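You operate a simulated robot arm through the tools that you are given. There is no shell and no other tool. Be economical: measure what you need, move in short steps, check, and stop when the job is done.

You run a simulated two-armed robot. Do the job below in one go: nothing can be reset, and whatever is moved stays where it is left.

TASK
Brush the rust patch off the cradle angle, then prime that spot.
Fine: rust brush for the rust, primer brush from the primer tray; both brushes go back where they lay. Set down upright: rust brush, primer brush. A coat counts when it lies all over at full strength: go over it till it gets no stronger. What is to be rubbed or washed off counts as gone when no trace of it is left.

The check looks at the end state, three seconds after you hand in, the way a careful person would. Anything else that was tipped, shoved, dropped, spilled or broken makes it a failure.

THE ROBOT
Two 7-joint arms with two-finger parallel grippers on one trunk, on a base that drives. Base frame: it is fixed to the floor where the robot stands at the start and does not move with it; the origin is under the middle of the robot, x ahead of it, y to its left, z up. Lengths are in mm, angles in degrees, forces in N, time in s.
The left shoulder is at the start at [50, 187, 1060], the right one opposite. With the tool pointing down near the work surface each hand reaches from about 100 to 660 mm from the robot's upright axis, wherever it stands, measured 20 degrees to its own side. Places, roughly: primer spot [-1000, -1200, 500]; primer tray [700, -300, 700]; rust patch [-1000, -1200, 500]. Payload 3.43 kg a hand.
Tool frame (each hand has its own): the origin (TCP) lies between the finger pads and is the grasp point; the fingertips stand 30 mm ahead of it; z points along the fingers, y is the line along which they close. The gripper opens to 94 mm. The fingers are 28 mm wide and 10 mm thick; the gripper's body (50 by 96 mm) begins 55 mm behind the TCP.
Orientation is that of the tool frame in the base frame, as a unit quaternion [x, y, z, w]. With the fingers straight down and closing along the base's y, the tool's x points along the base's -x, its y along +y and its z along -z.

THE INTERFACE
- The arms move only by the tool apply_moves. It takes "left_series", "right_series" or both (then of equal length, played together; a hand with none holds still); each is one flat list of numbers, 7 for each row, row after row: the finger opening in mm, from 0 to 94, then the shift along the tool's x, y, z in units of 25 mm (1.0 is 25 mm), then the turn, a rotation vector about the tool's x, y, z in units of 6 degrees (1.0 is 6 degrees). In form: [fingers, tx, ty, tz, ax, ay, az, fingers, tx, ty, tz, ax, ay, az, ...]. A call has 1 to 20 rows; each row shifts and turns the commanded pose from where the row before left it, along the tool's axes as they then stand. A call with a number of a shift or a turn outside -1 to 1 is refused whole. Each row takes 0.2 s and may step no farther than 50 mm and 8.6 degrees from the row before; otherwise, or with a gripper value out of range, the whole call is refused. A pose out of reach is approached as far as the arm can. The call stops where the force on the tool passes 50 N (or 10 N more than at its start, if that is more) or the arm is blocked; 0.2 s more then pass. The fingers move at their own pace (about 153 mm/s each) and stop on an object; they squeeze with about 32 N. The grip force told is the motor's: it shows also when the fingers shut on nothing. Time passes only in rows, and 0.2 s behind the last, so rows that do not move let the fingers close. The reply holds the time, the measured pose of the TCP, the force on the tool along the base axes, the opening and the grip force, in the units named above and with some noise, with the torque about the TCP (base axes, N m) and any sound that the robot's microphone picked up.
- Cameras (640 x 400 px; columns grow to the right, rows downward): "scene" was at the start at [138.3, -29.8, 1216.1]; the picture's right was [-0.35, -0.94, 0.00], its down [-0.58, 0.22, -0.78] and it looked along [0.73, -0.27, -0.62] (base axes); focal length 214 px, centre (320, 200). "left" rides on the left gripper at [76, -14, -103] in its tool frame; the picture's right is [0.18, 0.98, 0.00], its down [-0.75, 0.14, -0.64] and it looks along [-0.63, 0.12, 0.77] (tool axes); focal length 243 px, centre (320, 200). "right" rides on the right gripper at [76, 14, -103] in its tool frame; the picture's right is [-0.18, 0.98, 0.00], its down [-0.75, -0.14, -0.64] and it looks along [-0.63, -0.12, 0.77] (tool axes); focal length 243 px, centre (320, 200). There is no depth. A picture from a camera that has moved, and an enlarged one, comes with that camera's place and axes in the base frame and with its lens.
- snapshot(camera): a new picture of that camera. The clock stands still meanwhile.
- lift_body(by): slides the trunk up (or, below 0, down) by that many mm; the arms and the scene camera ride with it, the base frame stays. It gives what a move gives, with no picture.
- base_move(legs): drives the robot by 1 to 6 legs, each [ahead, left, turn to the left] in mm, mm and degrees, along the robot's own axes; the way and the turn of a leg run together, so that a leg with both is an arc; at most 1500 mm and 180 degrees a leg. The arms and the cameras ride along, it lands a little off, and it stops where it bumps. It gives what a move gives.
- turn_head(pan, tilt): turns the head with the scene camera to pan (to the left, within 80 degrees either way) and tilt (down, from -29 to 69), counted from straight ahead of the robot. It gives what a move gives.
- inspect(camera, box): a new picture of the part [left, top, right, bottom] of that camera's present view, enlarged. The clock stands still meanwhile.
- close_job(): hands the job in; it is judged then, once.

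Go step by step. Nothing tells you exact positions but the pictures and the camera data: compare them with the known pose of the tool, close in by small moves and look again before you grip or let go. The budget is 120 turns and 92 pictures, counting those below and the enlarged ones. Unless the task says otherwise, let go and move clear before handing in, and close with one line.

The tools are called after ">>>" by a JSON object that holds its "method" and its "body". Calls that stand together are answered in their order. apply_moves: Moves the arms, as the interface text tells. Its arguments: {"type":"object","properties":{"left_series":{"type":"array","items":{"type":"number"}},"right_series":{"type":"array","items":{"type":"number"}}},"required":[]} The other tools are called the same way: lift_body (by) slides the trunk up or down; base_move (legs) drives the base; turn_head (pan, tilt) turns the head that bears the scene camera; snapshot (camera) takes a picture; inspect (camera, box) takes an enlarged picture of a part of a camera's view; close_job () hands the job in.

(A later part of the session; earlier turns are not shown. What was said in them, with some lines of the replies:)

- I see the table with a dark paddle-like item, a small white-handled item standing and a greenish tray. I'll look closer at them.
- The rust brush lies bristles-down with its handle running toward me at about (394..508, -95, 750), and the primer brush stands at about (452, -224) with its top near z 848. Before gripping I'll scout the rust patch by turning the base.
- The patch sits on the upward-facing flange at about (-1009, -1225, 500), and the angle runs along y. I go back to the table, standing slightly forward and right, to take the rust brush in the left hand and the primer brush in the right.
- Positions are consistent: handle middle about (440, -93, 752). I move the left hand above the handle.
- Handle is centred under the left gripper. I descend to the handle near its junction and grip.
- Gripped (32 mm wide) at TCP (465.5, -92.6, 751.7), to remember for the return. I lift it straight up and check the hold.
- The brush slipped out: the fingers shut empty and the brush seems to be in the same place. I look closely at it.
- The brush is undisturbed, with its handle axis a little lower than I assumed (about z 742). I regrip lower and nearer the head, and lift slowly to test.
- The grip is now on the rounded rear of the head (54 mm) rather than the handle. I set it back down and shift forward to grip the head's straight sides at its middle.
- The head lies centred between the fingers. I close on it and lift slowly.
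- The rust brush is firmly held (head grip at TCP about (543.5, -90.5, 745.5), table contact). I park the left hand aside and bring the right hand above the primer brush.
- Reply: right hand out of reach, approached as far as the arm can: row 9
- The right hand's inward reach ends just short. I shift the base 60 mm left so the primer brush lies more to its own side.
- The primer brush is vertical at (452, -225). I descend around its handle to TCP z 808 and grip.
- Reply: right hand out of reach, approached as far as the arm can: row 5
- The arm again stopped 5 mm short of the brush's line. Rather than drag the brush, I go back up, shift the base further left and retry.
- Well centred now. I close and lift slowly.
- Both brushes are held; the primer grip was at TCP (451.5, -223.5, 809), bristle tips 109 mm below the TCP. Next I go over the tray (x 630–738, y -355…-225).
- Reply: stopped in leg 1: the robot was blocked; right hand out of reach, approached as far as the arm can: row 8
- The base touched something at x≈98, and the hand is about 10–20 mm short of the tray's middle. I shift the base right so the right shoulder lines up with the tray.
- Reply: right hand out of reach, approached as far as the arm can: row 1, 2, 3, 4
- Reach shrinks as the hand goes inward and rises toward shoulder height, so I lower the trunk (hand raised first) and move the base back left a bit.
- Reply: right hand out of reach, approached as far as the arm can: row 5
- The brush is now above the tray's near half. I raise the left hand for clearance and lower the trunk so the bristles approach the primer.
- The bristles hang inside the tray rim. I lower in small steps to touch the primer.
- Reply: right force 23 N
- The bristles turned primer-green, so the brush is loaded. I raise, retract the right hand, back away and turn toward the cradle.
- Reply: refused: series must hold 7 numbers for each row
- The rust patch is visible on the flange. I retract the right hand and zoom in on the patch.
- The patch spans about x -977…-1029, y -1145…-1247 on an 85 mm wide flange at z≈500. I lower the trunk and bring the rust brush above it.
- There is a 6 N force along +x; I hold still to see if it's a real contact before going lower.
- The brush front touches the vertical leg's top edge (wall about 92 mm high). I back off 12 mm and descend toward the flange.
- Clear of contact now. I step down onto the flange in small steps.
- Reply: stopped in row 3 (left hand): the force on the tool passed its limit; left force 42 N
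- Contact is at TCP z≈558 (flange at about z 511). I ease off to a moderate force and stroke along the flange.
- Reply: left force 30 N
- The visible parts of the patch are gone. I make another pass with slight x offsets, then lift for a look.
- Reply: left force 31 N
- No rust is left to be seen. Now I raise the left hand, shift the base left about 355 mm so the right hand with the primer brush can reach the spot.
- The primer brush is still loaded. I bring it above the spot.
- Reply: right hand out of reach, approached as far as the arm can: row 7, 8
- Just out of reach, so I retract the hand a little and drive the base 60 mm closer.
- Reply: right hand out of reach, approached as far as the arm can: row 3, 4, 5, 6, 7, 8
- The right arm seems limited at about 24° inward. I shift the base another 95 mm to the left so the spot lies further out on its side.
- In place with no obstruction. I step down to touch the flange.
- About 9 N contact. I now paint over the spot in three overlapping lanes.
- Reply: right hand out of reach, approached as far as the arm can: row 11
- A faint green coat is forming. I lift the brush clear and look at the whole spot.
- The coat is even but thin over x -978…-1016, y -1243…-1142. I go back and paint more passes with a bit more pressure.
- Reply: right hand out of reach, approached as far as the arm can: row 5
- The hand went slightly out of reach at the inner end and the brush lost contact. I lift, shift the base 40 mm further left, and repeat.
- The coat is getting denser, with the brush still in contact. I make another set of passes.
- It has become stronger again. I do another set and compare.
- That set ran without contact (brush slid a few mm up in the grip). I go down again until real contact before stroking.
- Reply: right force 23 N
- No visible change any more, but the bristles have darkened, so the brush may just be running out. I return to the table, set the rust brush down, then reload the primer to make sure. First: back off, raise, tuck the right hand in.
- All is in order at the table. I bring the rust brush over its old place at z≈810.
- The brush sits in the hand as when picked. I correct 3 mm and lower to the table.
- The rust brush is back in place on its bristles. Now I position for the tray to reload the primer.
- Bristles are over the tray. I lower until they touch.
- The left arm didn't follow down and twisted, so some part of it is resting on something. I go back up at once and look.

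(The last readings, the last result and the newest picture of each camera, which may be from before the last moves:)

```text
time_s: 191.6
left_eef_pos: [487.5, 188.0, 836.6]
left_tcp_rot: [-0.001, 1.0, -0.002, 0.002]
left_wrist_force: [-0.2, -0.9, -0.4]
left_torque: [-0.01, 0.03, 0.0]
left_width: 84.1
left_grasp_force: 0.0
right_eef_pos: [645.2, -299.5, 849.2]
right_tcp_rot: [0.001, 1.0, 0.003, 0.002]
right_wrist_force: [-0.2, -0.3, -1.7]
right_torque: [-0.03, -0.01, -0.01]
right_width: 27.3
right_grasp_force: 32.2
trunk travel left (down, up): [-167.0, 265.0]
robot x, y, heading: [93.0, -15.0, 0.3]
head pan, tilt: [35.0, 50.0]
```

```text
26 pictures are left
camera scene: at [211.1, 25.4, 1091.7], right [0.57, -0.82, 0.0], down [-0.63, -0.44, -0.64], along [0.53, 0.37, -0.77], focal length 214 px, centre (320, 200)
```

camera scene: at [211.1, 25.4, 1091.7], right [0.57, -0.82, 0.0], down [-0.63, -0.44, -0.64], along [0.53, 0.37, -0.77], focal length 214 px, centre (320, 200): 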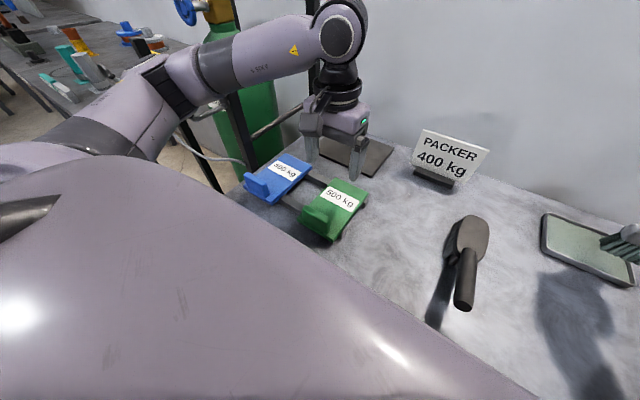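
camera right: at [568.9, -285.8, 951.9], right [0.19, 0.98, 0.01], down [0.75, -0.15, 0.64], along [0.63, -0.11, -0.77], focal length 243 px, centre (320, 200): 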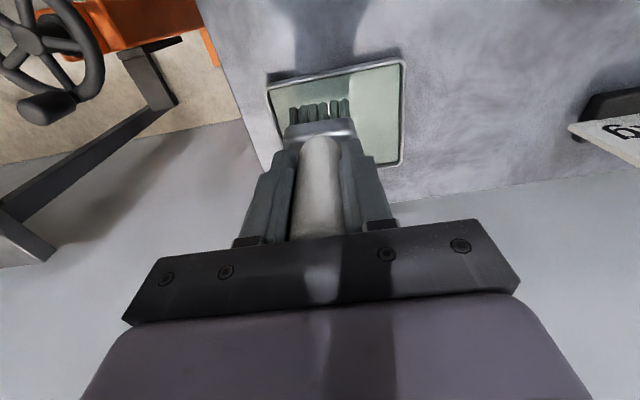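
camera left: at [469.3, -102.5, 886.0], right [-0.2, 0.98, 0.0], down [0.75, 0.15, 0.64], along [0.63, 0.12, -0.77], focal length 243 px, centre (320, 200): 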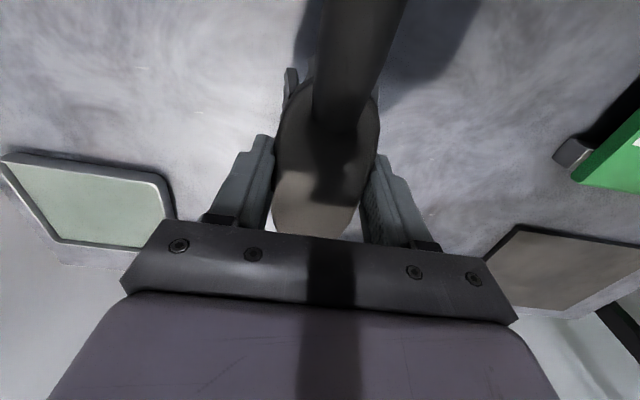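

The left elbow is near the cart at the left. I raise the left hand and tuck it in, then check that cart.

>>> {"method": "apply_moves", "body": {"left_series": [84, 0, 0, -1, 0, 0, 0, 84, 0, 0, -1, 0, 0, 0, 84, 0, 0, -1, 0, 0, 0, 84, 0, 0, -1, 0, 0, 0, 84, 0, -0.3, -1, 0, 0, 0, 84, 0, -0.3, -1, 0, 0, 0]}}

>>> {"method": "turn_head", "body": {"pan": 60, "tilt": 25}}

>>> {"method": "snapshot", "body": {"camera": "scene"}}

```text
time_s: 193.0
left_eef_pos: [487.0, 174.7, 985.3]
left_tcp_rot: [-0.001, 1.0, -0.002, 0.001]
left_wrist_force: [0.6, -0.5, 0.5]
left_torque: [-0.01, 0.01, 0.01]
left_width: 83.9
left_grasp_force: 0.1
right_eef_pos: [644.1, -300.1, 850.2]
right_tcp_rot: [0.001, 1.0, 0.003, 0.002]
right_wrist_force: [-0.3, 0.1, -1.6]
right_torque: [0.02, -0.02, -0.01]
right_width: 27.2
right_grasp_force: 32.6
trunk travel left (down, up): [-167.0, 265.0]
robot x, y, heading: [89.7, -22.2, -0.0]
head pan, tilt: [35.0, 50.0]
```

```text
time_s: 193.9
left_eef_pos: [487.6, 174.2, 985.0]
left_tcp_rot: [0.0, 1.0, -0.002, 0.002]
left_wrist_force: [-0.2, -0.1, -0.1]
left_torque: [-0.02, 0.01, 0.02]
left_width: 84.0
left_grasp_force: 0.1
right_eef_pos: [644.4, -299.9, 848.9]
right_tcp_rot: [0.001, 1.0, 0.003, 0.002]
right_wrist_force: [-0.2, -0.1, -1.2]
right_torque: [0.02, 0.02, 0.03]
right_width: 27.5
right_grasp_force: 32.1
trunk travel left (down, up): [-167.0, 265.0]
robot x, y, heading: [90.4, -13.7, 0.2]
head pan, tilt: [60.0, 25.0]
```

```text
25 pictures are left
camera scene: at [194.1, 60.9, 1129.1], right [0.87, -0.5, 0.0], down [-0.21, -0.37, -0.91], along [0.45, 0.79, -0.42], focal length 214 px, centre (320, 200)
```

scene: 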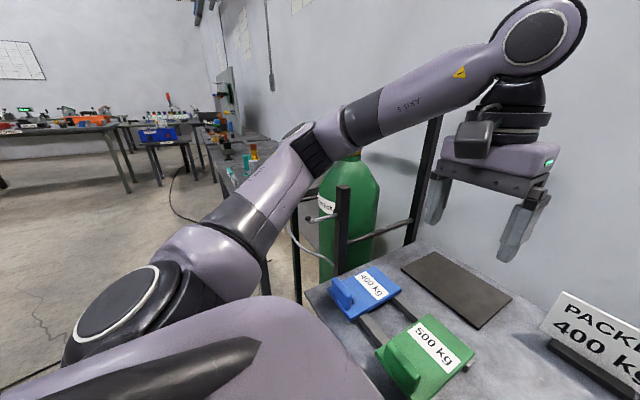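

The trolley post and bottle stand undisturbed. With the left hand high, I lower again into the tray.

>>> {"method": "lift_body", "body": {"by": -33}}

>>> {"method": "lift_body", "body": {"by": -5}}

>>> {"method": "turn_head", "body": {"pan": -5, "tilt": 50}}

>>> {"method": "snapshot", "body": {"camera": "scene"}}

```text
time_s: 194.7
left_eef_pos: [486.1, 174.4, 952.5]
left_tcp_rot: [-0.002, 1.0, -0.002, 0.002]
left_wrist_force: [-0.5, 0.2, -0.3]
left_torque: [-0.01, 0.0, 0.02]
left_width: 84.0
left_grasp_force: 0.1
right_eef_pos: [644.8, -299.1, 816.8]
right_tcp_rot: [0.001, 1.0, 0.002, 0.002]
right_wrist_force: [0.0, 0.0, -0.7]
right_torque: [0.03, -0.01, -0.01]
right_width: 27.2
right_grasp_force: 31.6
trunk travel left (down, up): [-134.0, 298.0]
robot x, y, heading: [89.4, -18.8, 0.2]
head pan, tilt: [60.0, 25.0]
```

```text
time_s: 195.2
left_eef_pos: [487.2, 173.9, 946.8]
left_tcp_rot: [-0.001, 1.0, -0.003, 0.003]
left_wrist_force: [0.9, 0.1, 0.4]
left_torque: [-0.02, 0.04, 0.05]
left_width: 83.9
left_grasp_force: 0.0
right_eef_pos: [644.7, -300.8, 811.6]
right_tcp_rot: [0.001, 1.0, 0.002, 0.003]
right_wrist_force: [1.4, 0.2, -1.1]
right_torque: [0.02, -0.01, -0.02]
right_width: 27.2
right_grasp_force: 31.9
trunk travel left (down, up): [-129.0, 303.0]
robot x, y, heading: [88.4, -17.2, 0.2]
head pan, tilt: [60.0, 25.0]
```

```text
time_s: 196.6
left_eef_pos: [486.9, 174.1, 947.1]
left_tcp_rot: [-0.001, 1.0, -0.001, 0.001]
left_wrist_force: [-1.0, 0.1, -0.7]
left_torque: [0.0, 0.03, 0.05]
left_width: 83.9
left_grasp_force: 0.1
right_eef_pos: [645.1, -300.0, 810.6]
right_tcp_rot: [0.001, 1.0, 0.003, 0.001]
right_wrist_force: [-0.7, 0.1, -0.6]
right_torque: [-0.01, 0.01, -0.02]
right_width: 27.6
right_grasp_force: 31.2
trunk travel left (down, up): [-129.0, 303.0]
robot x, y, heading: [91.3, -17.2, -0.0]
head pan, tilt: [-5.0, 50.0]
```

```text
24 pictures are left
camera scene: at [224.8, -25.4, 1053.7], right [-0.08, -1.0, 0.0], down [-0.76, 0.06, -0.64], along [0.64, -0.05, -0.77], focal length 214 px, centre (320, 200)
```

scene: 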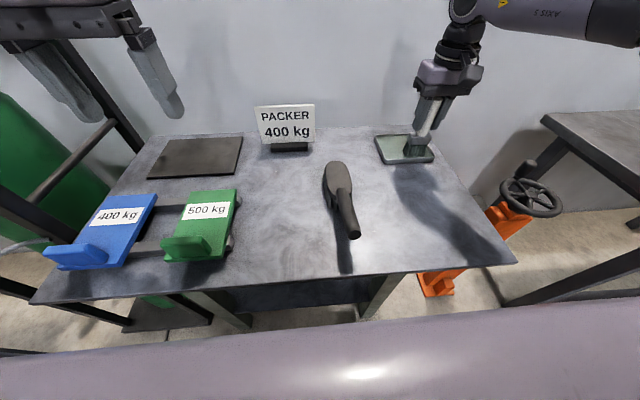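

>>> {"method": "lift_body", "body": {"by": -4}}

>>> {"method": "inspect", "body": {"camera": "scene", "box": [350, 80, 470, 180]}}

```text
time_s: 197.1
left_eef_pos: [486.4, 175.5, 943.5]
left_tcp_rot: [-0.001, 1.0, -0.001, 0.003]
left_wrist_force: [0.2, 0.0, 0.2]
left_torque: [-0.01, 0.01, -0.01]
left_width: 84.1
left_grasp_force: 0.0
right_eef_pos: [643.8, -298.6, 811.3]
right_tcp_rot: [0.0, 1.0, 0.003, 0.004]
right_wrist_force: [-2.0, -2.0, 15.6]
right_torque: [-0.48, 0.27, -0.02]
right_width: 27.4
right_grasp_force: 32.0
trunk travel left (down, up): [-125.0, 307.0]
robot x, y, heading: [92.8, -19.1, 0.1]
head pan, tilt: [-5.0, 50.0]
```

```text
4.00 times, centred on (410, 130) of scene
camera zoom: at [223.6, -25.0, 1050.1], right [-0.09, -1.0, 0.0], down [-0.76, 0.07, -0.64], along [0.64, -0.06, -0.77], focal length 858 px, centre (-40, 480)
```

zoom: 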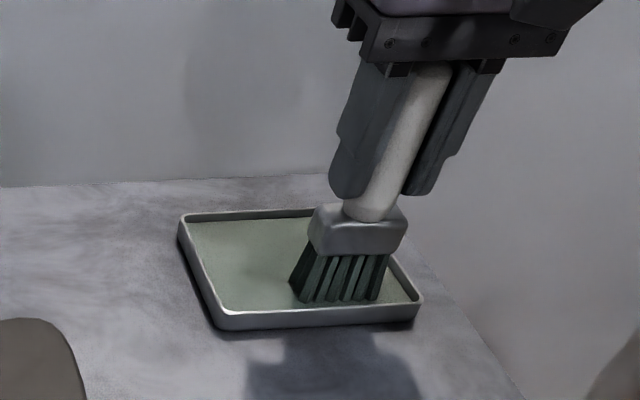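

Loaded again. I raise, retract and drive straight back to the painting stance.

>>> {"method": "lift_body", "body": {"by": 110}}

>>> {"method": "apply_moves", "body": {"right_series": [0, 0.8, 0, 0, 0, 0, 0, 0, 0.8, 0, 0, 0, 0, 0, 0, 0.8, 0, 0, 0, 0, 0, 0, 0.8, 0, 0, 0, 0, 0, 0, 0.8, 0, 0, 0, 0, 0, 0, 0.8, 0, 0, 0, 0, 0, 0, 0.8, 0, 0, 0, 0, 0]}}

>>> {"method": "base_move", "body": {"legs": [[-345, 0, 0], [0, 0, -180], [0, 1495, 0], [250, 0, 0]]}}

>>> {"method": "lift_body", "body": {"by": -170}}

```text
time_s: 198.5
left_eef_pos: [487.2, 175.0, 1053.6]
left_tcp_rot: [-0.002, 1.0, -0.001, 0.001]
left_wrist_force: [0.0, 0.4, -0.1]
left_torque: [-0.03, 0.03, 0.01]
left_width: 84.1
left_grasp_force: 0.1
right_eef_pos: [645.9, -299.8, 917.6]
right_tcp_rot: [0.001, 1.0, 0.003, 0.001]
right_wrist_force: [-0.1, -0.2, -0.9]
right_torque: [0.01, 0.01, -0.01]
right_width: 27.7
right_grasp_force: 32.0
trunk travel left (down, up): [-235.0, 197.0]
robot x, y, heading: [91.6, -23.0, 0.1]
head pan, tilt: [-5.0, 50.0]
```

```text
time_s: 200.1
left_eef_pos: [487.3, 174.3, 1054.3]
left_tcp_rot: [-0.001, 1.0, -0.002, 0.001]
left_wrist_force: [1.4, 0.4, 0.0]
left_torque: [-0.02, 0.02, 0.0]
left_width: 83.8
left_grasp_force: 0.1
right_eef_pos: [504.5, -298.4, 916.4]
right_tcp_rot: [0.001, 1.0, 0.002, 0.002]
right_wrist_force: [-0.2, -0.6, -0.3]
right_torque: [0.0, -0.01, -0.02]
right_width: 27.4
right_grasp_force: 31.6
trunk travel left (down, up): [-235.0, 197.0]
robot x, y, heading: [88.8, -19.5, 0.1]
head pan, tilt: [-5.0, 50.0]
```

```text
time_s: 218.0
left_eef_pos: [-778.1, -1761.9, 1053.0]
left_tcp_rot: [0.999, 0.043, -0.002, -0.001]
left_wrist_force: [-0.1, 0.1, -0.9]
left_torque: [0.04, 0.01, 0.01]
left_width: 84.1
left_grasp_force: 0.0
right_eef_pos: [-837.2, -1291.9, 915.0]
right_tcp_rot: [0.999, 0.043, -0.002, 0.003]
right_wrist_force: [-0.9, 0.8, -1.6]
right_torque: [0.03, -0.03, 0.01]
right_width: 27.4
right_grasp_force: 32.0
trunk travel left (down, up): [-235.0, 197.0]
robot x, y, heading: [-398.5, -1536.0, -174.7]
head pan, tilt: [-5.0, 50.0]
```

```text
time_s: 219.9
left_eef_pos: [-777.6, -1762.2, 884.0]
left_tcp_rot: [0.999, 0.044, -0.002, -0.002]
left_wrist_force: [0.3, -0.3, 0.8]
left_torque: [0.01, 0.02, -0.01]
left_width: 83.9
left_grasp_force: 0.1
right_eef_pos: [-837.0, -1292.2, 745.9]
right_tcp_rot: [0.999, 0.043, -0.002, 0.002]
right_wrist_force: [-0.1, -0.8, -0.9]
right_torque: [-0.02, 0.02, 0.04]
right_width: 27.6
right_grasp_force: 31.7
trunk travel left (down, up): [-65.0, 367.0]
robot x, y, heading: [-400.3, -1533.1, -175.1]
head pan, tilt: [-5.0, 50.0]
```

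The base landed off in heading and short; I correct it.

>>> {"method": "base_move", "body": {"legs": [[0, 0, -5], [112, -20, 0]]}}

>>> {"method": "turn_head", "body": {"pan": -30, "tilt": 50}}

>>> {"method": "inspect", "body": {"camera": "scene", "box": [280, 120, 440, 220]}}

```text
time_s: 221.7
left_eef_pos: [-907.9, -1709.9, 883.9]
left_tcp_rot: [1.0, 0.001, -0.002, -0.002]
left_wrist_force: [-0.6, 0.7, 0.3]
left_torque: [0.01, 0.01, -0.01]
left_width: 84.0
left_grasp_force: 0.1
right_eef_pos: [-926.7, -1237.3, 745.6]
right_tcp_rot: [1.0, 0.0, -0.002, 0.002]
right_wrist_force: [0.2, 0.3, -1.3]
right_torque: [0.0, 0.0, 0.01]
right_width: 27.6
right_grasp_force: 31.6
trunk travel left (down, up): [-65.0, 367.0]
robot x, y, heading: [-506.9, -1518.0, -179.8]
head pan, tilt: [-5.0, 50.0]
```

```text
time_s: 222.5
left_eef_pos: [-907.8, -1709.8, 882.5]
left_tcp_rot: [1.0, 0.0, -0.002, -0.002]
left_wrist_force: [-0.1, -1.0, -0.1]
left_torque: [0.0, 0.0, 0.0]
left_width: 83.8
left_grasp_force: 0.1
right_eef_pos: [-926.4, -1238.0, 745.6]
right_tcp_rot: [1.0, 0.0, -0.002, 0.003]
right_wrist_force: [-0.3, -0.6, -1.8]
right_torque: [0.01, 0.01, -0.01]
right_width: 27.6
right_grasp_force: 32.1
trunk travel left (down, up): [-65.0, 367.0]
robot x, y, heading: [-510.1, -1515.5, -179.8]
head pan, tilt: [-30.0, 50.0]
```

```text
4.00 times, centred on (360, 170) of scene
camera zoom: at [-637.8, -1478.5, 989.7], right [0.5, 0.87, 0.0], down [0.66, -0.38, -0.64], along [-0.56, 0.32, -0.77], focal length 858 px, centre (160, 320)
```

zoom: 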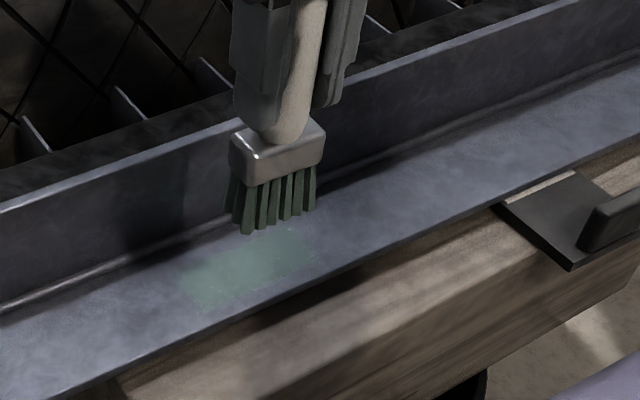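

The spot's rims look a bit weaker than its middle. I bring the reloaded brush down at the near lane's right end.

>>> {"method": "apply_moves", "body": {"right_series": [0, -0.58, -0.9, 0.5, 0, 0, 0, 0, -0.58, -0.9, 0.5, 0, 0, 0, 0, -0.58, -0.9, 0.5, 0, 0, 0, 0, -0.58, -0.9, 0.5, 0, 0, 0, 0, 0, 0, 0.9, 0, 0, 0, 0, 0, 0, 0.9, 0, 0, 0, 0, 0, 0, 0.9, 0, 0, 0, 0, 0, 0, 0.4, 0, 0, 0, 0, 0, 0, 0.1, 0, 0, 0]}}

>>> {"method": "apply_moves", "body": {"right_series": [0, 0, 0, 0.1, 0, 0, 0, 0, 0, 0, 0.1, 0, 0, 0]}}

```text
time_s: 224.5
left_eef_pos: [-909.3, -1710.5, 882.6]
left_tcp_rot: [1.0, 0.001, -0.002, -0.002]
left_wrist_force: [0.3, 0.9, -0.5]
left_torque: [0.03, -0.05, -0.03]
left_width: 84.2
left_grasp_force: 0.1
right_eef_pos: [-984.3, -1147.7, 614.8]
right_tcp_rot: [1.0, 0.0, -0.002, 0.003]
right_wrist_force: [-0.5, 0.1, -0.8]
right_torque: [-0.04, -0.02, 0.03]
right_width: 27.7
right_grasp_force: 32.2
trunk travel left (down, up): [-65.0, 367.0]
robot x, y, heading: [-508.2, -1520.3, -179.7]
head pan, tilt: [-30.0, 50.0]
```

```text
time_s: 225.1
left_eef_pos: [-907.3, -1710.1, 882.1]
left_tcp_rot: [1.0, 0.0, -0.001, -0.002]
left_wrist_force: [0.5, 0.1, -0.1]
left_torque: [-0.03, -0.03, 0.04]
left_width: 84.3
left_grasp_force: 0.1
right_eef_pos: [-984.4, -1148.0, 609.6]
right_tcp_rot: [1.0, 0.0, -0.002, 0.003]
right_wrist_force: [-0.7, 0.2, -0.6]
right_torque: [0.01, 0.02, 0.01]
right_width: 27.6
right_grasp_force: 32.0
trunk travel left (down, up): [-65.0, 367.0]
robot x, y, heading: [-510.7, -1517.3, -179.8]
head pan, tilt: [-30.0, 50.0]
```

>>> {"method": "apply_moves", "body": {"right_series": [0, 0, 0, 0.1, 0, 0, 0, 0, 0, 0, 0.08, 0, 0, 0]}}

```text
time_s: 225.7
left_eef_pos: [-908.1, -1711.1, 884.5]
left_tcp_rot: [1.0, 0.001, -0.002, -0.001]
left_wrist_force: [-0.2, 0.4, 0.2]
left_torque: [-0.01, -0.01, 0.0]
left_width: 84.1
left_grasp_force: 0.1
right_eef_pos: [-985.7, -1148.9, 609.4]
right_tcp_rot: [1.0, 0.0, -0.004, 0.002]
right_wrist_force: [3.8, 0.6, 19.7]
right_torque: [0.33, -0.4, -0.01]
right_width: 27.4
right_grasp_force: 32.3
trunk travel left (down, up): [-65.0, 367.0]
robot x, y, heading: [-511.5, -1520.0, -179.7]
head pan, tilt: [-30.0, 50.0]
```

>>> {"method": "apply_moves", "body": {"right_series": [0, 0, -0.4, 0, 0, 0, 0, 0, 0, 1, 0, 0, 0, 0, 0, 0, 1, 0, 0, 0, 0, 0, 0, 1, 0, 0, 0, 0, 0, 0, 1, 0, 0, 0, 0, 0, -0.5, 0, 0, 0, 0, 0, 0, 0, -1, 0, 0, 0, 0, 0, 0, -1, 0, 0, 0, 0, 0, 0, -1, 0, 0, 0, 0, 0, 0, -1, 0, 0, 0, 0, 0, -0.5, 0, 0, 0, 0, 0, 0, 0, 1, 0, 0, 0, 0, 0, 0, 1, 0, 0, 0, 0, 0, 0, 1, 0, 0, 0, 0, 0, 0, 1, 0, 0, 0, 0, 0, -0.25, 0, 0, 0, 0, 0, 0, 0, -1, 0, 0, 0, 0, 0, 0, -1, 0, 0, 0, 0, 0, 0, -1, 0, 0, 0, 0, 0, 0, -1, 0, 0, 0, 0]}}

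>>> {"method": "apply_moves", "body": {"right_series": [0, 0.5, 1, 0, 0, 0, 0, 0, 0, 1, 0, 0, 0, 0, 0, 0, 1, 0, 0, 0, 0, 0, 0, 1, 0, 0, 0, 0, 0, 0.5, 0, 0, 0, 0, 0, 0, 0, -1, 0, 0, 0, 0, 0, 0, -1, 0, 0, 0, 0, 0, 0, -1, 0, 0, 0, 0, 0, 0, -1, 0, 0, 0, 0, 0, 0.5, 0, 0, 0, 0, 0, 0, 0, 1, 0, 0, 0, 0, 0, 0, 1, 0, 0, 0, 0, 0, 0, 1, 0, 0, 0, 0, 0, 0, 1, 0, 0, 0, 0, 0, -0.6, 0, 0, 0, 0, 0, 0, 0, -1, 0, 0, 0, 0, 0, 0, -1, 0, 0, 0, 0, 0, 0, -1, 0, 0, 0, 0, 0, 0, -1, 0, 0, 0, 0]}}

>>> {"method": "apply_moves", "body": {"right_series": [0, 0.4, -0.4, -1, 0, 0, 0, 0, 0.4, -0.4, -1, 0, 0, 0, 0, 0, -1, -1, 0, 0, 0, 0, 0, -1, 0, 0, 0, 0]}}

>>> {"method": "inspect", "body": {"camera": "scene", "box": [280, 120, 440, 220]}}

```text
time_s: 229.9
left_eef_pos: [-906.8, -1710.1, 884.3]
left_tcp_rot: [1.0, 0.002, -0.002, -0.002]
left_wrist_force: [-0.3, 0.3, 0.1]
left_torque: [0.02, -0.01, 0.03]
left_width: 84.0
left_grasp_force: 0.1
right_eef_pos: [-1018.8, -1139.4, 607.8]
right_tcp_rot: [1.0, 0.0, -0.003, 0.003]
right_wrist_force: [0.5, -2.3, 8.6]
right_torque: [-0.02, 0.1, 0.04]
right_width: 27.4
right_grasp_force: 31.7
trunk travel left (down, up): [-65.0, 367.0]
robot x, y, heading: [-510.7, -1518.7, -179.4]
head pan, tilt: [-30.0, 50.0]
```

```text
time_s: 233.9
left_eef_pos: [-907.3, -1709.7, 884.1]
left_tcp_rot: [1.0, 0.001, -0.002, -0.002]
left_wrist_force: [-0.2, -0.4, 1.0]
left_torque: [0.0, -0.03, 0.0]
left_width: 83.8
left_grasp_force: 0.1
right_eef_pos: [-995.8, -1138.0, 607.4]
right_tcp_rot: [1.0, 0.0, -0.002, 0.004]
right_wrist_force: [0.2, -0.2, -0.8]
right_torque: [0.02, 0.0, -0.01]
right_width: 27.3
right_grasp_force: 31.8
trunk travel left (down, up): [-65.0, 367.0]
robot x, y, heading: [-511.5, -1516.6, -179.8]
head pan, tilt: [-30.0, 50.0]
```

```text
time_s: 234.9
left_eef_pos: [-907.3, -1710.7, 884.0]
left_tcp_rot: [1.0, 0.001, -0.002, -0.001]
left_wrist_force: [0.2, -0.9, -0.6]
left_torque: [0.0, -0.03, 0.03]
left_width: 84.2
left_grasp_force: 0.0
right_eef_pos: [-974.3, -1067.0, 681.9]
right_tcp_rot: [1.0, 0.0, -0.002, 0.003]
right_wrist_force: [-0.2, -0.1, -1.4]
right_torque: [0.02, 0.04, -0.02]
right_width: 27.7
right_grasp_force: 31.9
trunk travel left (down, up): [-65.0, 367.0]
robot x, y, heading: [-508.2, -1515.5, -179.7]
head pan, tilt: [-30.0, 50.0]
```

```text
4.00 times, centred on (360, 170) of scene
camera zoom: at [-637.8, -1478.5, 989.7], right [0.5, 0.87, 0.0], down [0.66, -0.38, -0.64], along [-0.56, 0.32, -0.77], focal length 858 px, centre (160, 320)
```

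zoom: 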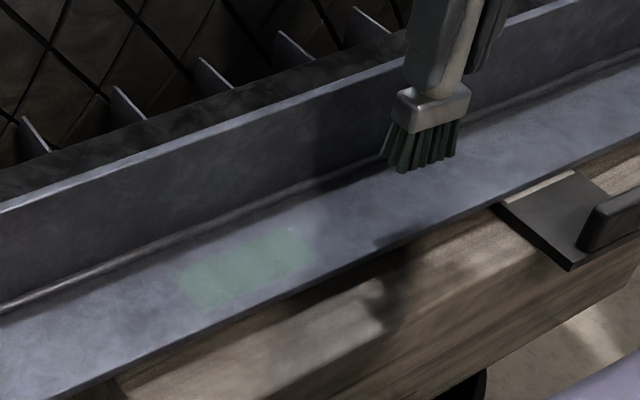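

I take a closer look from both cameras at the coat's evenness.

>>> {"method": "inspect", "body": {"camera": "scene", "box": [315, 165, 365, 205]}}

>>> {"method": "snapshot", "body": {"camera": "right"}}

```text
10.00 times, centred on (340, 185) of scene
camera zoom: at [-637.8, -1478.5, 989.7], right [0.5, 0.87, 0.0], down [0.66, -0.38, -0.64], along [-0.56, 0.32, -0.77], focal length 2145 px, centre (120, 350)
```

zoom: 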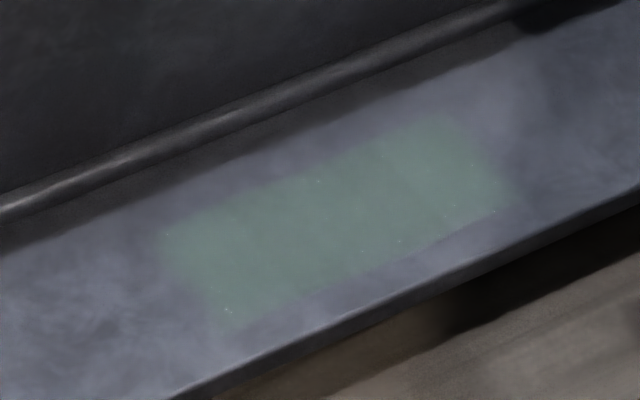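

```text
19 pictures are left
camera right: at [-896.8, -1080.7, 784.7], right [-0.18, -0.98, 0.01], down [-0.75, 0.14, 0.64], along [-0.63, 0.11, -0.76], focal length 243 px, centre (320, 200)
```

right: 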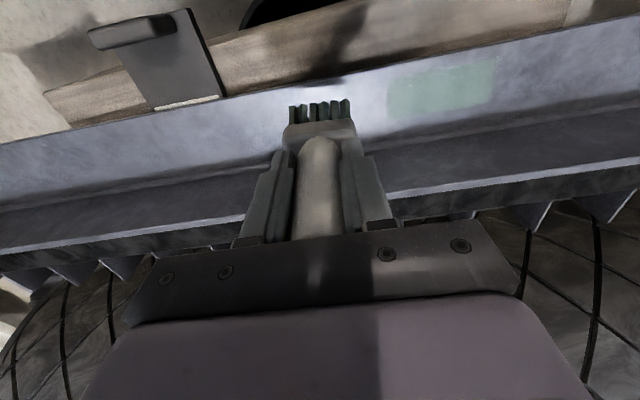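

The coat is now even and dense over the whole spot. I do one more set with sure contact to see if it gets any stronger.

>>> {"method": "apply_moves", "body": {"right_series": [0, -0.2, 0.85, 0, 0, 0, 0, 0, -0.2, 0.85, 0, 0, 0, 0, 0, -0.2, 0.85, 0, 0, 0, 0, 0, 0, 0.4, 0, 0, 0, 0, 0, 0, 0, 1, 0, 0, 0, 0, 0, 0, 1, 0, 0, 0, 0, 0, 0, 0.8, 0, 0, 0, 0, 0, 0, 0.16, 0, 0, 0, 0, 0, 0, 0.12, 0, 0, 0]}}

```text
time_s: 236.9
left_eef_pos: [-906.8, -1710.7, 882.8]
left_tcp_rot: [1.0, 0.0, -0.003, -0.002]
left_wrist_force: [0.3, -0.4, 0.3]
left_torque: [0.01, 0.01, -0.01]
left_width: 84.1
left_grasp_force: 0.0
right_eef_pos: [-989.2, -1141.1, 606.3]
right_tcp_rot: [1.0, 0.0, -0.004, 0.002]
right_wrist_force: [4.6, 1.6, 14.7]
right_torque: [0.29, -0.22, -0.03]
right_width: 27.3
right_grasp_force: 31.9
trunk travel left (down, up): [-65.0, 367.0]
robot x, y, heading: [-513.7, -1518.2, -179.9]
head pan, tilt: [-30.0, 50.0]
```

>>> {"method": "apply_moves", "body": {"right_series": [0, 0.2, 0.96, 0.03, 0, 0, 0, 0, 0, 0.96, 0, 0, 0, 0, 0, 0, 0.96, 0, 0, 0, 0, 0, 0, 0.96, 0, 0, 0, 0, 0, -0.5, 0, 0.03, 0, 0, 0, 0, 0, -0.96, 0, 0, 0, 0, 0, 0, -0.96, 0, 0, 0, 0, 0, 0, -0.96, 0, 0, 0, 0, 0, 0, -0.96, 0, 0, 0, 0, 0, -0.5, 0, 0.03, 0, 0, 0, 0, 0, 0.96, 0, 0, 0, 0, 0, 0, 0.96, 0, 0, 0, 0, 0, 0, 0.96, 0, 0, 0, 0, 0, 0, 0.96, 0, 0, 0, 0, 0, 0.5, 0, 0.03, 0, 0, 0, 0, 0, -0.96, 0, 0, 0, 0, 0, 0, -0.96, 0, 0, 0, 0, 0, 0, -0.96, 0, 0, 0, 0, 0, 0, -0.96, 0, 0, 0, 0]}}

>>> {"method": "apply_moves", "body": {"right_series": [0, 0.4, -0.4, -1, 0, 0, 0, 0, 0.4, -0.4, -1, 0, 0, 0, 0, 0, -1, -1, 0, 0, 0, 0, 0, -1, 0, 0, 0, 0]}}

>>> {"method": "inspect", "body": {"camera": "scene", "box": [315, 165, 365, 205]}}

>>> {"method": "inspect", "body": {"camera": "right", "box": [340, 20, 540, 145]}}

```text
time_s: 240.9
left_eef_pos: [-907.9, -1711.6, 882.9]
left_tcp_rot: [1.0, 0.001, -0.003, -0.003]
left_wrist_force: [0.8, 0.6, 0.3]
left_torque: [0.02, 0.0, -0.01]
left_width: 84.0
left_grasp_force: 0.1
right_eef_pos: [-997.3, -1144.4, 602.5]
right_tcp_rot: [1.0, 0.001, -0.004, 0.002]
right_wrist_force: [-1.4, -7.1, 22.1]
right_torque: [-0.06, -0.03, 0.0]
right_width: 27.5
right_grasp_force: 32.5
trunk travel left (down, up): [-65.0, 367.0]
robot x, y, heading: [-511.5, -1514.2, -179.9]
head pan, tilt: [-30.0, 50.0]
```

```text
time_s: 241.9
left_eef_pos: [-907.2, -1709.8, 883.1]
left_tcp_rot: [1.0, 0.002, -0.002, -0.001]
left_wrist_force: [1.3, -0.1, -0.7]
left_torque: [0.04, -0.01, 0.01]
left_width: 83.9
left_grasp_force: 0.0
right_eef_pos: [-976.3, -1072.5, 677.0]
right_tcp_rot: [1.0, 0.0, -0.002, 0.002]
right_wrist_force: [-0.1, 0.4, -0.4]
right_torque: [-0.01, 0.01, 0.01]
right_width: 27.6
right_grasp_force: 32.1
trunk travel left (down, up): [-65.0, 367.0]
robot x, y, heading: [-513.6, -1519.1, -179.8]
head pan, tilt: [-30.0, 50.0]
```

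```text
10.00 times, centred on (340, 185) of scene
camera zoom: at [-637.8, -1478.5, 989.7], right [0.5, 0.87, 0.0], down [0.66, -0.38, -0.64], along [-0.56, 0.32, -0.77], focal length 2145 px, centre (120, 350)
```

zoom: 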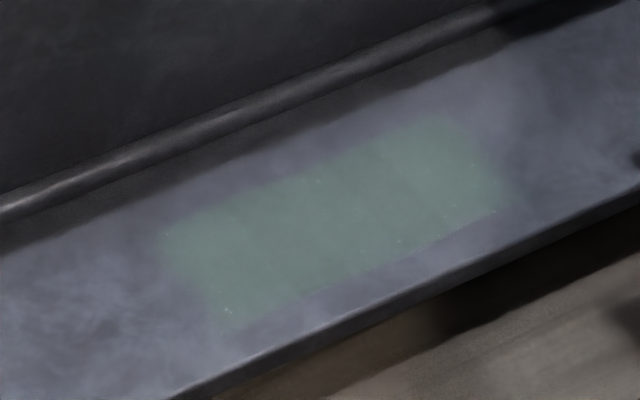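

```text
3.20 times, centred on (440, 82) of right
camera zoom: at [-899.0, -1086.1, 779.6], right [-0.18, -0.98, 0.01], down [-0.75, 0.14, 0.64], along [-0.63, 0.11, -0.77], focal length 776 px, centre (-64, 576)
```

zoom: 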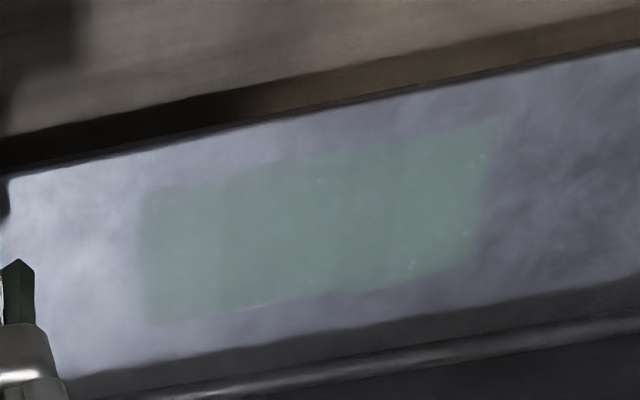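

Practically no change any more. For certainty at the rims I do one last set reaching a bit past each edge.

>>> {"method": "apply_moves", "body": {"right_series": [0, -0.1, 0.85, 0, 0, 0, 0, 0, -0.1, 0.85, 0, 0, 0, 0, 0, -0.1, 0.85, 0, 0, 0, 0, 0, 0, 0.2, 0, 0, 0, 0, 0, 0, 0, 1, 0, 0, 0, 0, 0, 0, 1, 0, 0, 0, 0, 0, 0, 0.8, 0, 0, 0, 0, 0, 0, 0.15, 0, 0, 0, 0, 0, 0, 0.1, 0, 0, 0]}}

>>> {"method": "apply_moves", "body": {"right_series": [0, 0, 0.98, 0.03, 0, 0, 0, 0, 0, 0.98, 0, 0, 0, 0, 0, 0, 0.98, 0, 0, 0, 0, 0, 0, 0.98, 0, 0, 0, 0, 0, -0.6, 0, 0.03, 0, 0, 0, 0, 0, -0.98, 0, 0, 0, 0, 0, 0, -0.98, 0, 0, 0, 0, 0, 0, -0.98, 0, 0, 0, 0, 0, 0, -0.98, 0, 0, 0, 0, 0, -0.6, 0, 0.03, 0, 0, 0, 0, 0, 0.98, 0, 0, 0, 0, 0, 0, 0.98, 0, 0, 0, 0, 0, 0, 0.98, 0, 0, 0, 0, 0, 0, 0.98, 0, 0, 0, 0, 0, -0.2, 0, 0.03, 0, 0, 0, 0, 0, -0.98, 0, 0, 0, 0, 0, 0, -0.98, 0, 0, 0, 0, 0, 0, -0.98, 0, 0, 0, 0, 0, 0, -0.98, 0, 0, 0, 0]}}

>>> {"method": "apply_moves", "body": {"right_series": [0, 0.4, -0.4, -1, 0, 0, 0, 0, 0.5, -0.4, -1, 0, 0, 0, 0, 0.2, -1, -1, 0, 0, 0, 0, 0, -1, 0, 0, 0, 0]}}

>>> {"method": "inspect", "body": {"camera": "right", "box": [340, 20, 540, 145]}}

```text
time_s: 243.9
left_eef_pos: [-906.7, -1710.0, 884.9]
left_tcp_rot: [1.0, 0.001, -0.003, -0.002]
left_wrist_force: [0.2, 0.5, 0.3]
left_torque: [0.0, 0.04, 0.0]
left_width: 84.3
left_grasp_force: 0.1
right_eef_pos: [-984.4, -1140.6, 602.3]
right_tcp_rot: [1.0, 0.0, -0.005, 0.002]
right_wrist_force: [5.4, 2.2, 18.7]
right_torque: [0.34, -0.39, -0.06]
right_width: 27.5
right_grasp_force: 32.0
trunk travel left (down, up): [-65.0, 367.0]
robot x, y, heading: [-512.3, -1516.6, -179.8]
head pan, tilt: [-30.0, 50.0]
```

```text
time_s: 247.9
left_eef_pos: [-907.5, -1710.7, 883.8]
left_tcp_rot: [1.0, 0.001, -0.003, -0.003]
left_wrist_force: [1.0, 0.2, -0.7]
left_torque: [0.02, 0.01, 0.04]
left_width: 83.9
left_grasp_force: 0.2
right_eef_pos: [-1019.8, -1143.4, 598.2]
right_tcp_rot: [1.0, 0.001, -0.004, 0.002]
right_wrist_force: [0.8, -4.0, 15.7]
right_torque: [0.01, 0.23, 0.06]
right_width: 27.3
right_grasp_force: 31.4
trunk travel left (down, up): [-65.0, 367.0]
robot x, y, heading: [-514.4, -1518.0, -179.7]
head pan, tilt: [-30.0, 50.0]
```

```text
time_s: 248.9
left_eef_pos: [-908.0, -1709.9, 882.6]
left_tcp_rot: [1.0, 0.001, -0.002, -0.002]
left_wrist_force: [0.5, 0.4, -0.2]
left_torque: [0.0, 0.0, 0.04]
left_width: 84.0
left_grasp_force: 0.1
right_eef_pos: [-991.5, -1069.5, 673.0]
right_tcp_rot: [1.0, -0.001, -0.002, 0.003]
right_wrist_force: [0.3, 0.1, -0.4]
right_torque: [-0.01, 0.0, -0.03]
right_width: 27.5
right_grasp_force: 31.2
trunk travel left (down, up): [-65.0, 367.0]
robot x, y, heading: [-511.7, -1516.5, -180.0]
head pan, tilt: [-30.0, 50.0]
```

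```text
3.20 times, centred on (440, 82) of right
camera zoom: at [-914.7, -1082.6, 774.9], right [-0.18, -0.98, 0.01], down [-0.75, 0.14, 0.64], along [-0.63, 0.11, -0.77], focal length 776 px, centre (-64, 576)
```

zoom: 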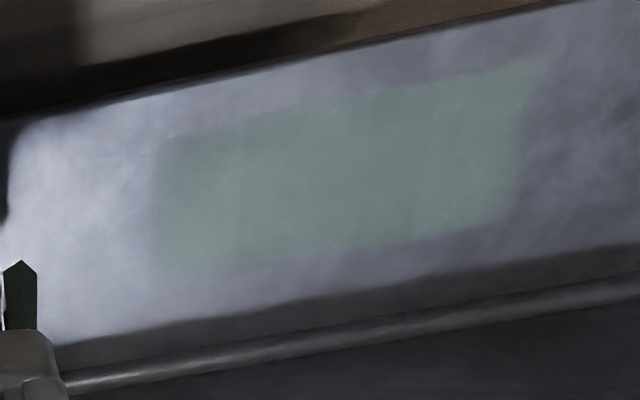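

The coat is even and no longer changes. Now back to the table with the primer brush: raise, tuck, and drive.

>>> {"method": "apply_moves", "body": {"right_series": [0, 1, 0, -1, 0, 0, 0, 0, 1, 0, -1, 0, 0, 0, 0, 1, 0.7, -1, 0, 0, 0, 0, 1, 0.9, 0, 0, 0, 0, 0, 0, 1, 0, 0, 0, 0, 0, 0, 1, 0, 0, 0, 0, 0, 0, 1, 0, 0, 0, 0, 0, 0, 1, 0, 0, 0, 0, 0, 0, 1, 0, 0, 0, 0]}}

>>> {"method": "lift_body", "body": {"by": 180}}

>>> {"method": "base_move", "body": {"legs": [[-262, 0, 0], [0, -1490, 0], [0, 0, 180]]}}

```text
time_s: 250.9
left_eef_pos: [-906.5, -1709.8, 882.9]
left_tcp_rot: [1.0, 0.0, -0.002, -0.001]
left_wrist_force: [-0.2, 1.9, 0.8]
left_torque: [-0.01, -0.02, 0.02]
left_width: 84.1
left_grasp_force: 0.1
right_eef_pos: [-892.0, -1235.4, 747.8]
right_tcp_rot: [1.0, 0.0, -0.002, 0.003]
right_wrist_force: [-0.4, 0.4, -1.3]
right_torque: [0.0, 0.04, -0.03]
right_width: 27.3
right_grasp_force: 31.8
trunk travel left (down, up): [-65.0, 367.0]
robot x, y, heading: [-510.9, -1515.0, -179.8]
head pan, tilt: [-30.0, 50.0]
```

```text
time_s: 252.9
left_eef_pos: [-908.3, -1710.3, 1062.5]
left_tcp_rot: [1.0, 0.001, -0.002, -0.002]
left_wrist_force: [-0.3, -0.2, -0.1]
left_torque: [0.01, 0.03, 0.01]
left_width: 83.7
left_grasp_force: 0.1
right_eef_pos: [-891.9, -1235.7, 927.7]
right_tcp_rot: [1.0, 0.0, -0.002, 0.003]
right_wrist_force: [1.0, 0.6, -1.6]
right_torque: [-0.01, -0.01, 0.02]
right_width: 27.3
right_grasp_force: 32.5
trunk travel left (down, up): [-245.0, 187.0]
robot x, y, heading: [-509.7, -1515.0, -179.7]
head pan, tilt: [-30.0, 50.0]
```

```text
time_s: 269.1
left_eef_pos: [192.3, 134.8, 1062.8]
left_tcp_rot: [0.038, 0.999, -0.002, 0.001]
left_wrist_force: [0.2, 0.3, -0.6]
left_torque: [0.0, 0.03, 0.0]
left_width: 84.0
left_grasp_force: 0.0
right_eef_pos: [139.4, -337.1, 927.5]
right_tcp_rot: [0.038, 0.999, 0.003, 0.001]
right_wrist_force: [-0.5, 0.9, -0.9]
right_torque: [-0.02, 0.01, -0.05]
right_width: 27.3
right_grasp_force: 31.9
trunk travel left (down, up): [-245.0, 187.0]
robot x, y, heading: [-221.3, -25.0, -4.1]
head pan, tilt: [-30.0, 50.0]
```

>>> {"method": "base_move", "body": {"legs": [[0, 0, 4.2], [298, 28, 0]]}}

>>> {"method": "turn_head", "body": {"pan": -15, "tilt": 55}}

>>> {"method": "snapshot", "body": {"camera": "scene"}}

```text
time_s: 271.6
left_eef_pos: [487.3, 191.6, 1063.8]
left_tcp_rot: [0.001, 1.0, -0.002, 0.002]
left_wrist_force: [1.2, -0.2, 0.0]
left_torque: [-0.01, -0.02, 0.02]
left_width: 83.8
left_grasp_force: 0.0
right_eef_pos: [467.9, -283.3, 928.3]
right_tcp_rot: [0.002, 1.0, 0.003, 0.001]
right_wrist_force: [-0.1, 0.3, -1.3]
right_torque: [0.01, 0.01, 0.0]
right_width: 27.6
right_grasp_force: 32.4
trunk travel left (down, up): [-245.0, 187.0]
robot x, y, heading: [91.2, -3.3, 0.0]
head pan, tilt: [-30.0, 50.0]
```

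```text
time_s: 272.4
left_eef_pos: [485.9, 191.1, 1062.8]
left_tcp_rot: [0.002, 1.0, -0.002, 0.002]
left_wrist_force: [0.2, 0.4, 0.1]
left_torque: [-0.02, -0.02, -0.02]
left_width: 84.1
left_grasp_force: 0.0
right_eef_pos: [468.2, -284.1, 928.2]
right_tcp_rot: [0.001, 1.0, 0.003, 0.002]
right_wrist_force: [-0.6, -0.4, -0.7]
right_torque: [-0.03, -0.05, 0.04]
right_width: 27.4
right_grasp_force: 32.6
trunk travel left (down, up): [-245.0, 187.0]
robot x, y, heading: [90.3, -0.3, -0.1]
head pan, tilt: [-15.0, 55.0]
```

```text
15 pictures are left
camera scene: at [216.5, -19.2, 1163.2], right [-0.26, -0.97, 0.0], down [-0.79, 0.21, -0.57], along [0.55, -0.15, -0.82], focal length 214 px, centre (320, 200)
```

scene: 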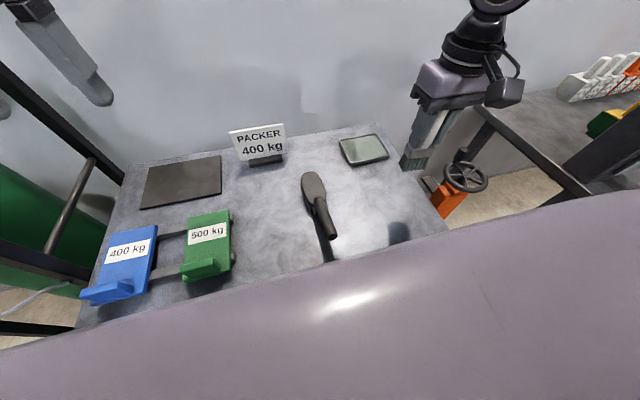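

I bring the primer brush over its old place and look at its posture.

>>> {"method": "apply_moves", "body": {"right_series": [0, 0.22, 0.807, 0, 0, 0, 0, 0, 0.22, 0.807, 0, 0, 0, 0, 0, 0.22, 0.807, 0, 0, 0, 0, 0, 0, 0, 0.98, 0, 0, 0, 0, 0, 0, 0.98, 0, 0, 0, 0, 0, 0, 0.98, 0, 0, 0, 0, 0, 0, 0.98, 0, 0, 0]}}

>>> {"method": "snapshot", "body": {"camera": "right"}}

>>> {"method": "inspect", "body": {"camera": "scene", "box": [320, 110, 480, 260]}}

```text
time_s: 274.0
left_eef_pos: [485.8, 191.4, 1063.8]
left_tcp_rot: [0.001, 1.0, -0.003, 0.002]
left_wrist_force: [-0.3, -0.4, 0.2]
left_torque: [-0.01, 0.02, 0.02]
left_width: 83.9
left_grasp_force: 0.0
right_eef_pos: [454.2, -221.2, 830.3]
right_tcp_rot: [0.003, 1.0, 0.003, 0.003]
right_wrist_force: [-0.4, 0.3, -0.8]
right_torque: [0.02, -0.01, -0.04]
right_width: 27.7
right_grasp_force: 31.3
trunk travel left (down, up): [-245.0, 187.0]
robot x, y, heading: [89.8, 0.4, -0.2]
head pan, tilt: [-15.0, 55.0]
```

```text
14 pictures are left
camera right: at [377.5, -207.5, 932.6], right [0.19, 0.98, 0.01], down [0.75, -0.15, 0.65], along [0.63, -0.12, -0.76], focal length 243 px, centre (320, 200)
```

right: 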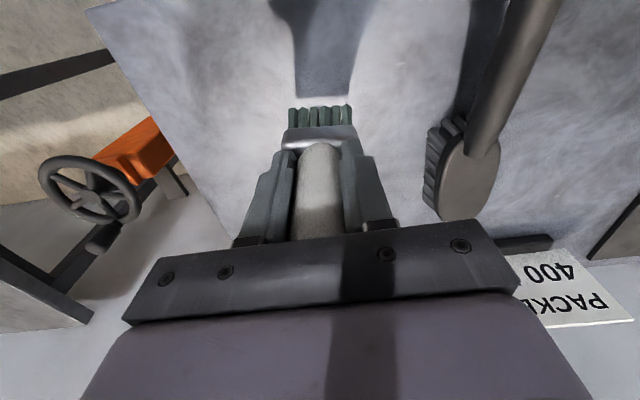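

```text
2.67 times, centred on (400, 185) of scene
camera zoom: at [216.6, -19.2, 1163.2], right [-0.26, -0.97, 0.0], down [-0.79, 0.21, -0.57], along [0.55, -0.15, -0.82], focal length 572 px, centre (107, 240)
```

zoom: 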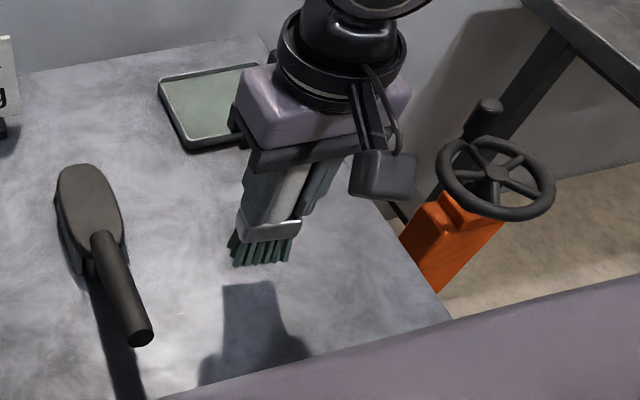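

The brush is upright over its old spot. I descend to contact.

>>> {"method": "apply_moves", "body": {"right_series": [0, 0.1, -0.09, 0.6, 0, 0, 0, 0, 0, 0, 0.5, 0, 0, 0, 0, 0, 0, 0.1, 0, 0, 0, 0, 0, 0, 0.1, 0, 0, 0]}}

>>> {"method": "apply_moves", "body": {"right_series": [0, 0, 0, 0.08, 0, 0, 0, 0, 0, 0, 0.08, 0, 0, 0]}}

```text
time_s: 275.0
left_eef_pos: [486.8, 190.9, 1062.7]
left_tcp_rot: [0.002, 1.0, -0.002, 0.002]
left_wrist_force: [0.1, -0.5, -0.4]
left_torque: [0.0, 0.0, 0.0]
left_width: 83.8
left_grasp_force: 0.1
right_eef_pos: [450.4, -226.0, 797.4]
right_tcp_rot: [0.001, 1.0, 0.003, 0.001]
right_wrist_force: [1.1, -0.1, -0.5]
right_torque: [-0.01, -0.01, -0.01]
right_width: 27.6
right_grasp_force: 32.2
trunk travel left (down, up): [-245.0, 187.0]
robot x, y, heading: [90.3, 2.6, -0.2]
head pan, tilt: [-15.0, 55.0]
```

```text
time_s: 275.6
left_eef_pos: [486.7, 191.2, 1063.7]
left_tcp_rot: [0.001, 1.0, -0.002, 0.002]
left_wrist_force: [0.5, 0.0, -1.0]
left_torque: [0.03, 0.04, 0.0]
left_width: 84.0
left_grasp_force: 0.1
right_eef_pos: [451.1, -224.4, 792.1]
right_tcp_rot: [0.002, 1.0, 0.003, 0.002]
right_wrist_force: [-0.1, 0.6, -0.9]
right_torque: [0.05, 0.04, -0.01]
right_width: 27.0
right_grasp_force: 32.1
trunk travel left (down, up): [-245.0, 187.0]
robot x, y, heading: [89.1, 0.9, -0.3]
head pan, tilt: [-15.0, 55.0]
```

>>> {"method": "apply_moves", "body": {"right_series": [0, 0, 0, 0.06, 0, 0, 0, 0, 0, 0, 0.06, 0, 0, 0]}}

```text
time_s: 276.2
left_eef_pos: [485.9, 191.9, 1063.8]
left_tcp_rot: [0.0, 1.0, -0.001, 0.002]
left_wrist_force: [0.6, 0.7, 0.5]
left_torque: [0.01, -0.04, 0.01]
left_width: 84.0
left_grasp_force: 0.1
right_eef_pos: [450.3, -223.6, 790.8]
right_tcp_rot: [0.001, 1.0, 0.003, 0.002]
right_wrist_force: [0.1, -0.2, -1.1]
right_torque: [0.05, 0.01, -0.01]
right_width: 27.6
right_grasp_force: 32.0
trunk travel left (down, up): [-245.0, 187.0]
robot x, y, heading: [89.0, -1.0, -0.4]
head pan, tilt: [-15.0, 55.0]
```

>>> {"method": "apply_moves", "body": {"right_series": [0, 0, 0, 0.06, 0, 0, 0, 0, 0, 0, 0.06, 0, 0, 0]}}

```text
time_s: 276.8
left_eef_pos: [484.5, 191.5, 1064.2]
left_tcp_rot: [0.001, 1.0, -0.002, 0.003]
left_wrist_force: [0.6, 0.8, -0.1]
left_torque: [0.02, 0.0, 0.02]
left_width: 84.0
left_grasp_force: 0.0
right_eef_pos: [451.5, -224.4, 789.0]
right_tcp_rot: [0.003, 1.0, 0.003, 0.003]
right_wrist_force: [-1.5, -1.4, 10.7]
right_torque: [-0.38, -0.03, -0.03]
right_width: 27.4
right_grasp_force: 31.7
trunk travel left (down, up): [-245.0, 187.0]
robot x, y, heading: [87.3, -1.3, -0.4]
head pan, tilt: [-15.0, 55.0]
```

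In contact. I ease off slightly, open gently and rise straight up.

>>> {"method": "apply_moves", "body": {"right_series": [0, 0, 0, -0.03, 0, 0, 0, 30, 0, 0, 0, 0, 0, 0, 36, 0, 0, 0, 0, 0, 0, 46, 0, 0, 0, 0, 0, 0, 60, 0, 0, 0, 0, 0, 0, 74, 0, 0, 0, 0, 0, 0, 74, 0, 0, -0.3, 0, 0, 0, 74, 0, 0, -0.6, 0, 0, 0, 74, 0, 0, -1, 0, 0, 0, 74, 0, 0, -1, 0, 0, 0, 74, 0, 0, -1, 0, 0, 0, 74, 0, 0, -1, 0, 0, 0, 74, 0, 0, -1, 0, 0, 0, 74, 0, 0, -1, 0, 0, 0, 74, 0, -0.8, -1, 0, 0, 0, 74, 0, -0.8, -1, 0, 0, 0, 74, 0, -0.8, 0, 0, 0, 0]}}

>>> {"method": "snapshot", "body": {"camera": "scene"}}

>>> {"method": "inspect", "body": {"camera": "scene", "box": [280, 110, 460, 270]}}

```text
time_s: 280.4
left_eef_pos: [486.2, 189.8, 1064.4]
left_tcp_rot: [0.0, 1.0, -0.002, 0.003]
left_wrist_force: [0.5, 0.5, -0.9]
left_torque: [0.01, -0.01, 0.0]
left_width: 84.1
left_grasp_force: 0.0
right_eef_pos: [449.2, -286.6, 1011.5]
right_tcp_rot: [0.001, 1.0, 0.002, 0.003]
right_wrist_force: [0.4, 0.0, 0.8]
right_torque: [-0.01, 0.0, 0.02]
right_width: 74.1
right_grasp_force: 0.0
trunk travel left (down, up): [-245.0, 187.0]
robot x, y, heading: [91.6, -1.4, -0.2]
head pan, tilt: [-15.0, 55.0]
```

```text
12 pictures are left
camera scene: at [216.4, -19.3, 1163.2], right [-0.26, -0.97, 0.0], down [-0.79, 0.21, -0.57], along [0.55, -0.15, -0.82], focal length 214 px, centre (320, 200)
```

scene: 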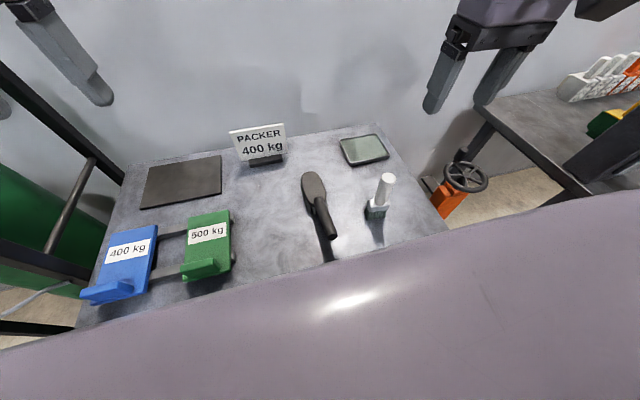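

```text
2.50 times, centred on (370, 190) of scene
camera zoom: at [216.4, -19.3, 1163.2], right [-0.26, -0.97, 0.0], down [-0.79, 0.21, -0.57], along [0.55, -0.15, -0.82], focal length 536 px, centre (195, 225)
```

zoom: 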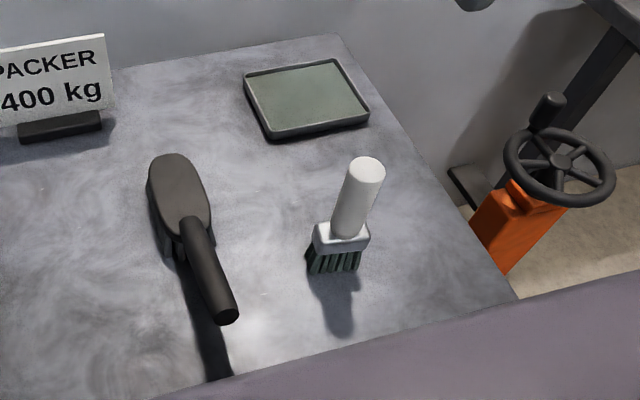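

Both brushes stand in their old places, the tray and the table are clean, and both hands are empty and clear. I hand the job in.

>>> {"method": "close_job", "body": {}}

```text
The job is handed in.
```

I brushed the rust off the cradle angle and primed that spot until the coat stopped changing, then set both brushes back upright where they lay. While I lowered for the second dip, the left arm came to rest on something by the bottle trolley. I lifted it at once, and nothing looked moved.
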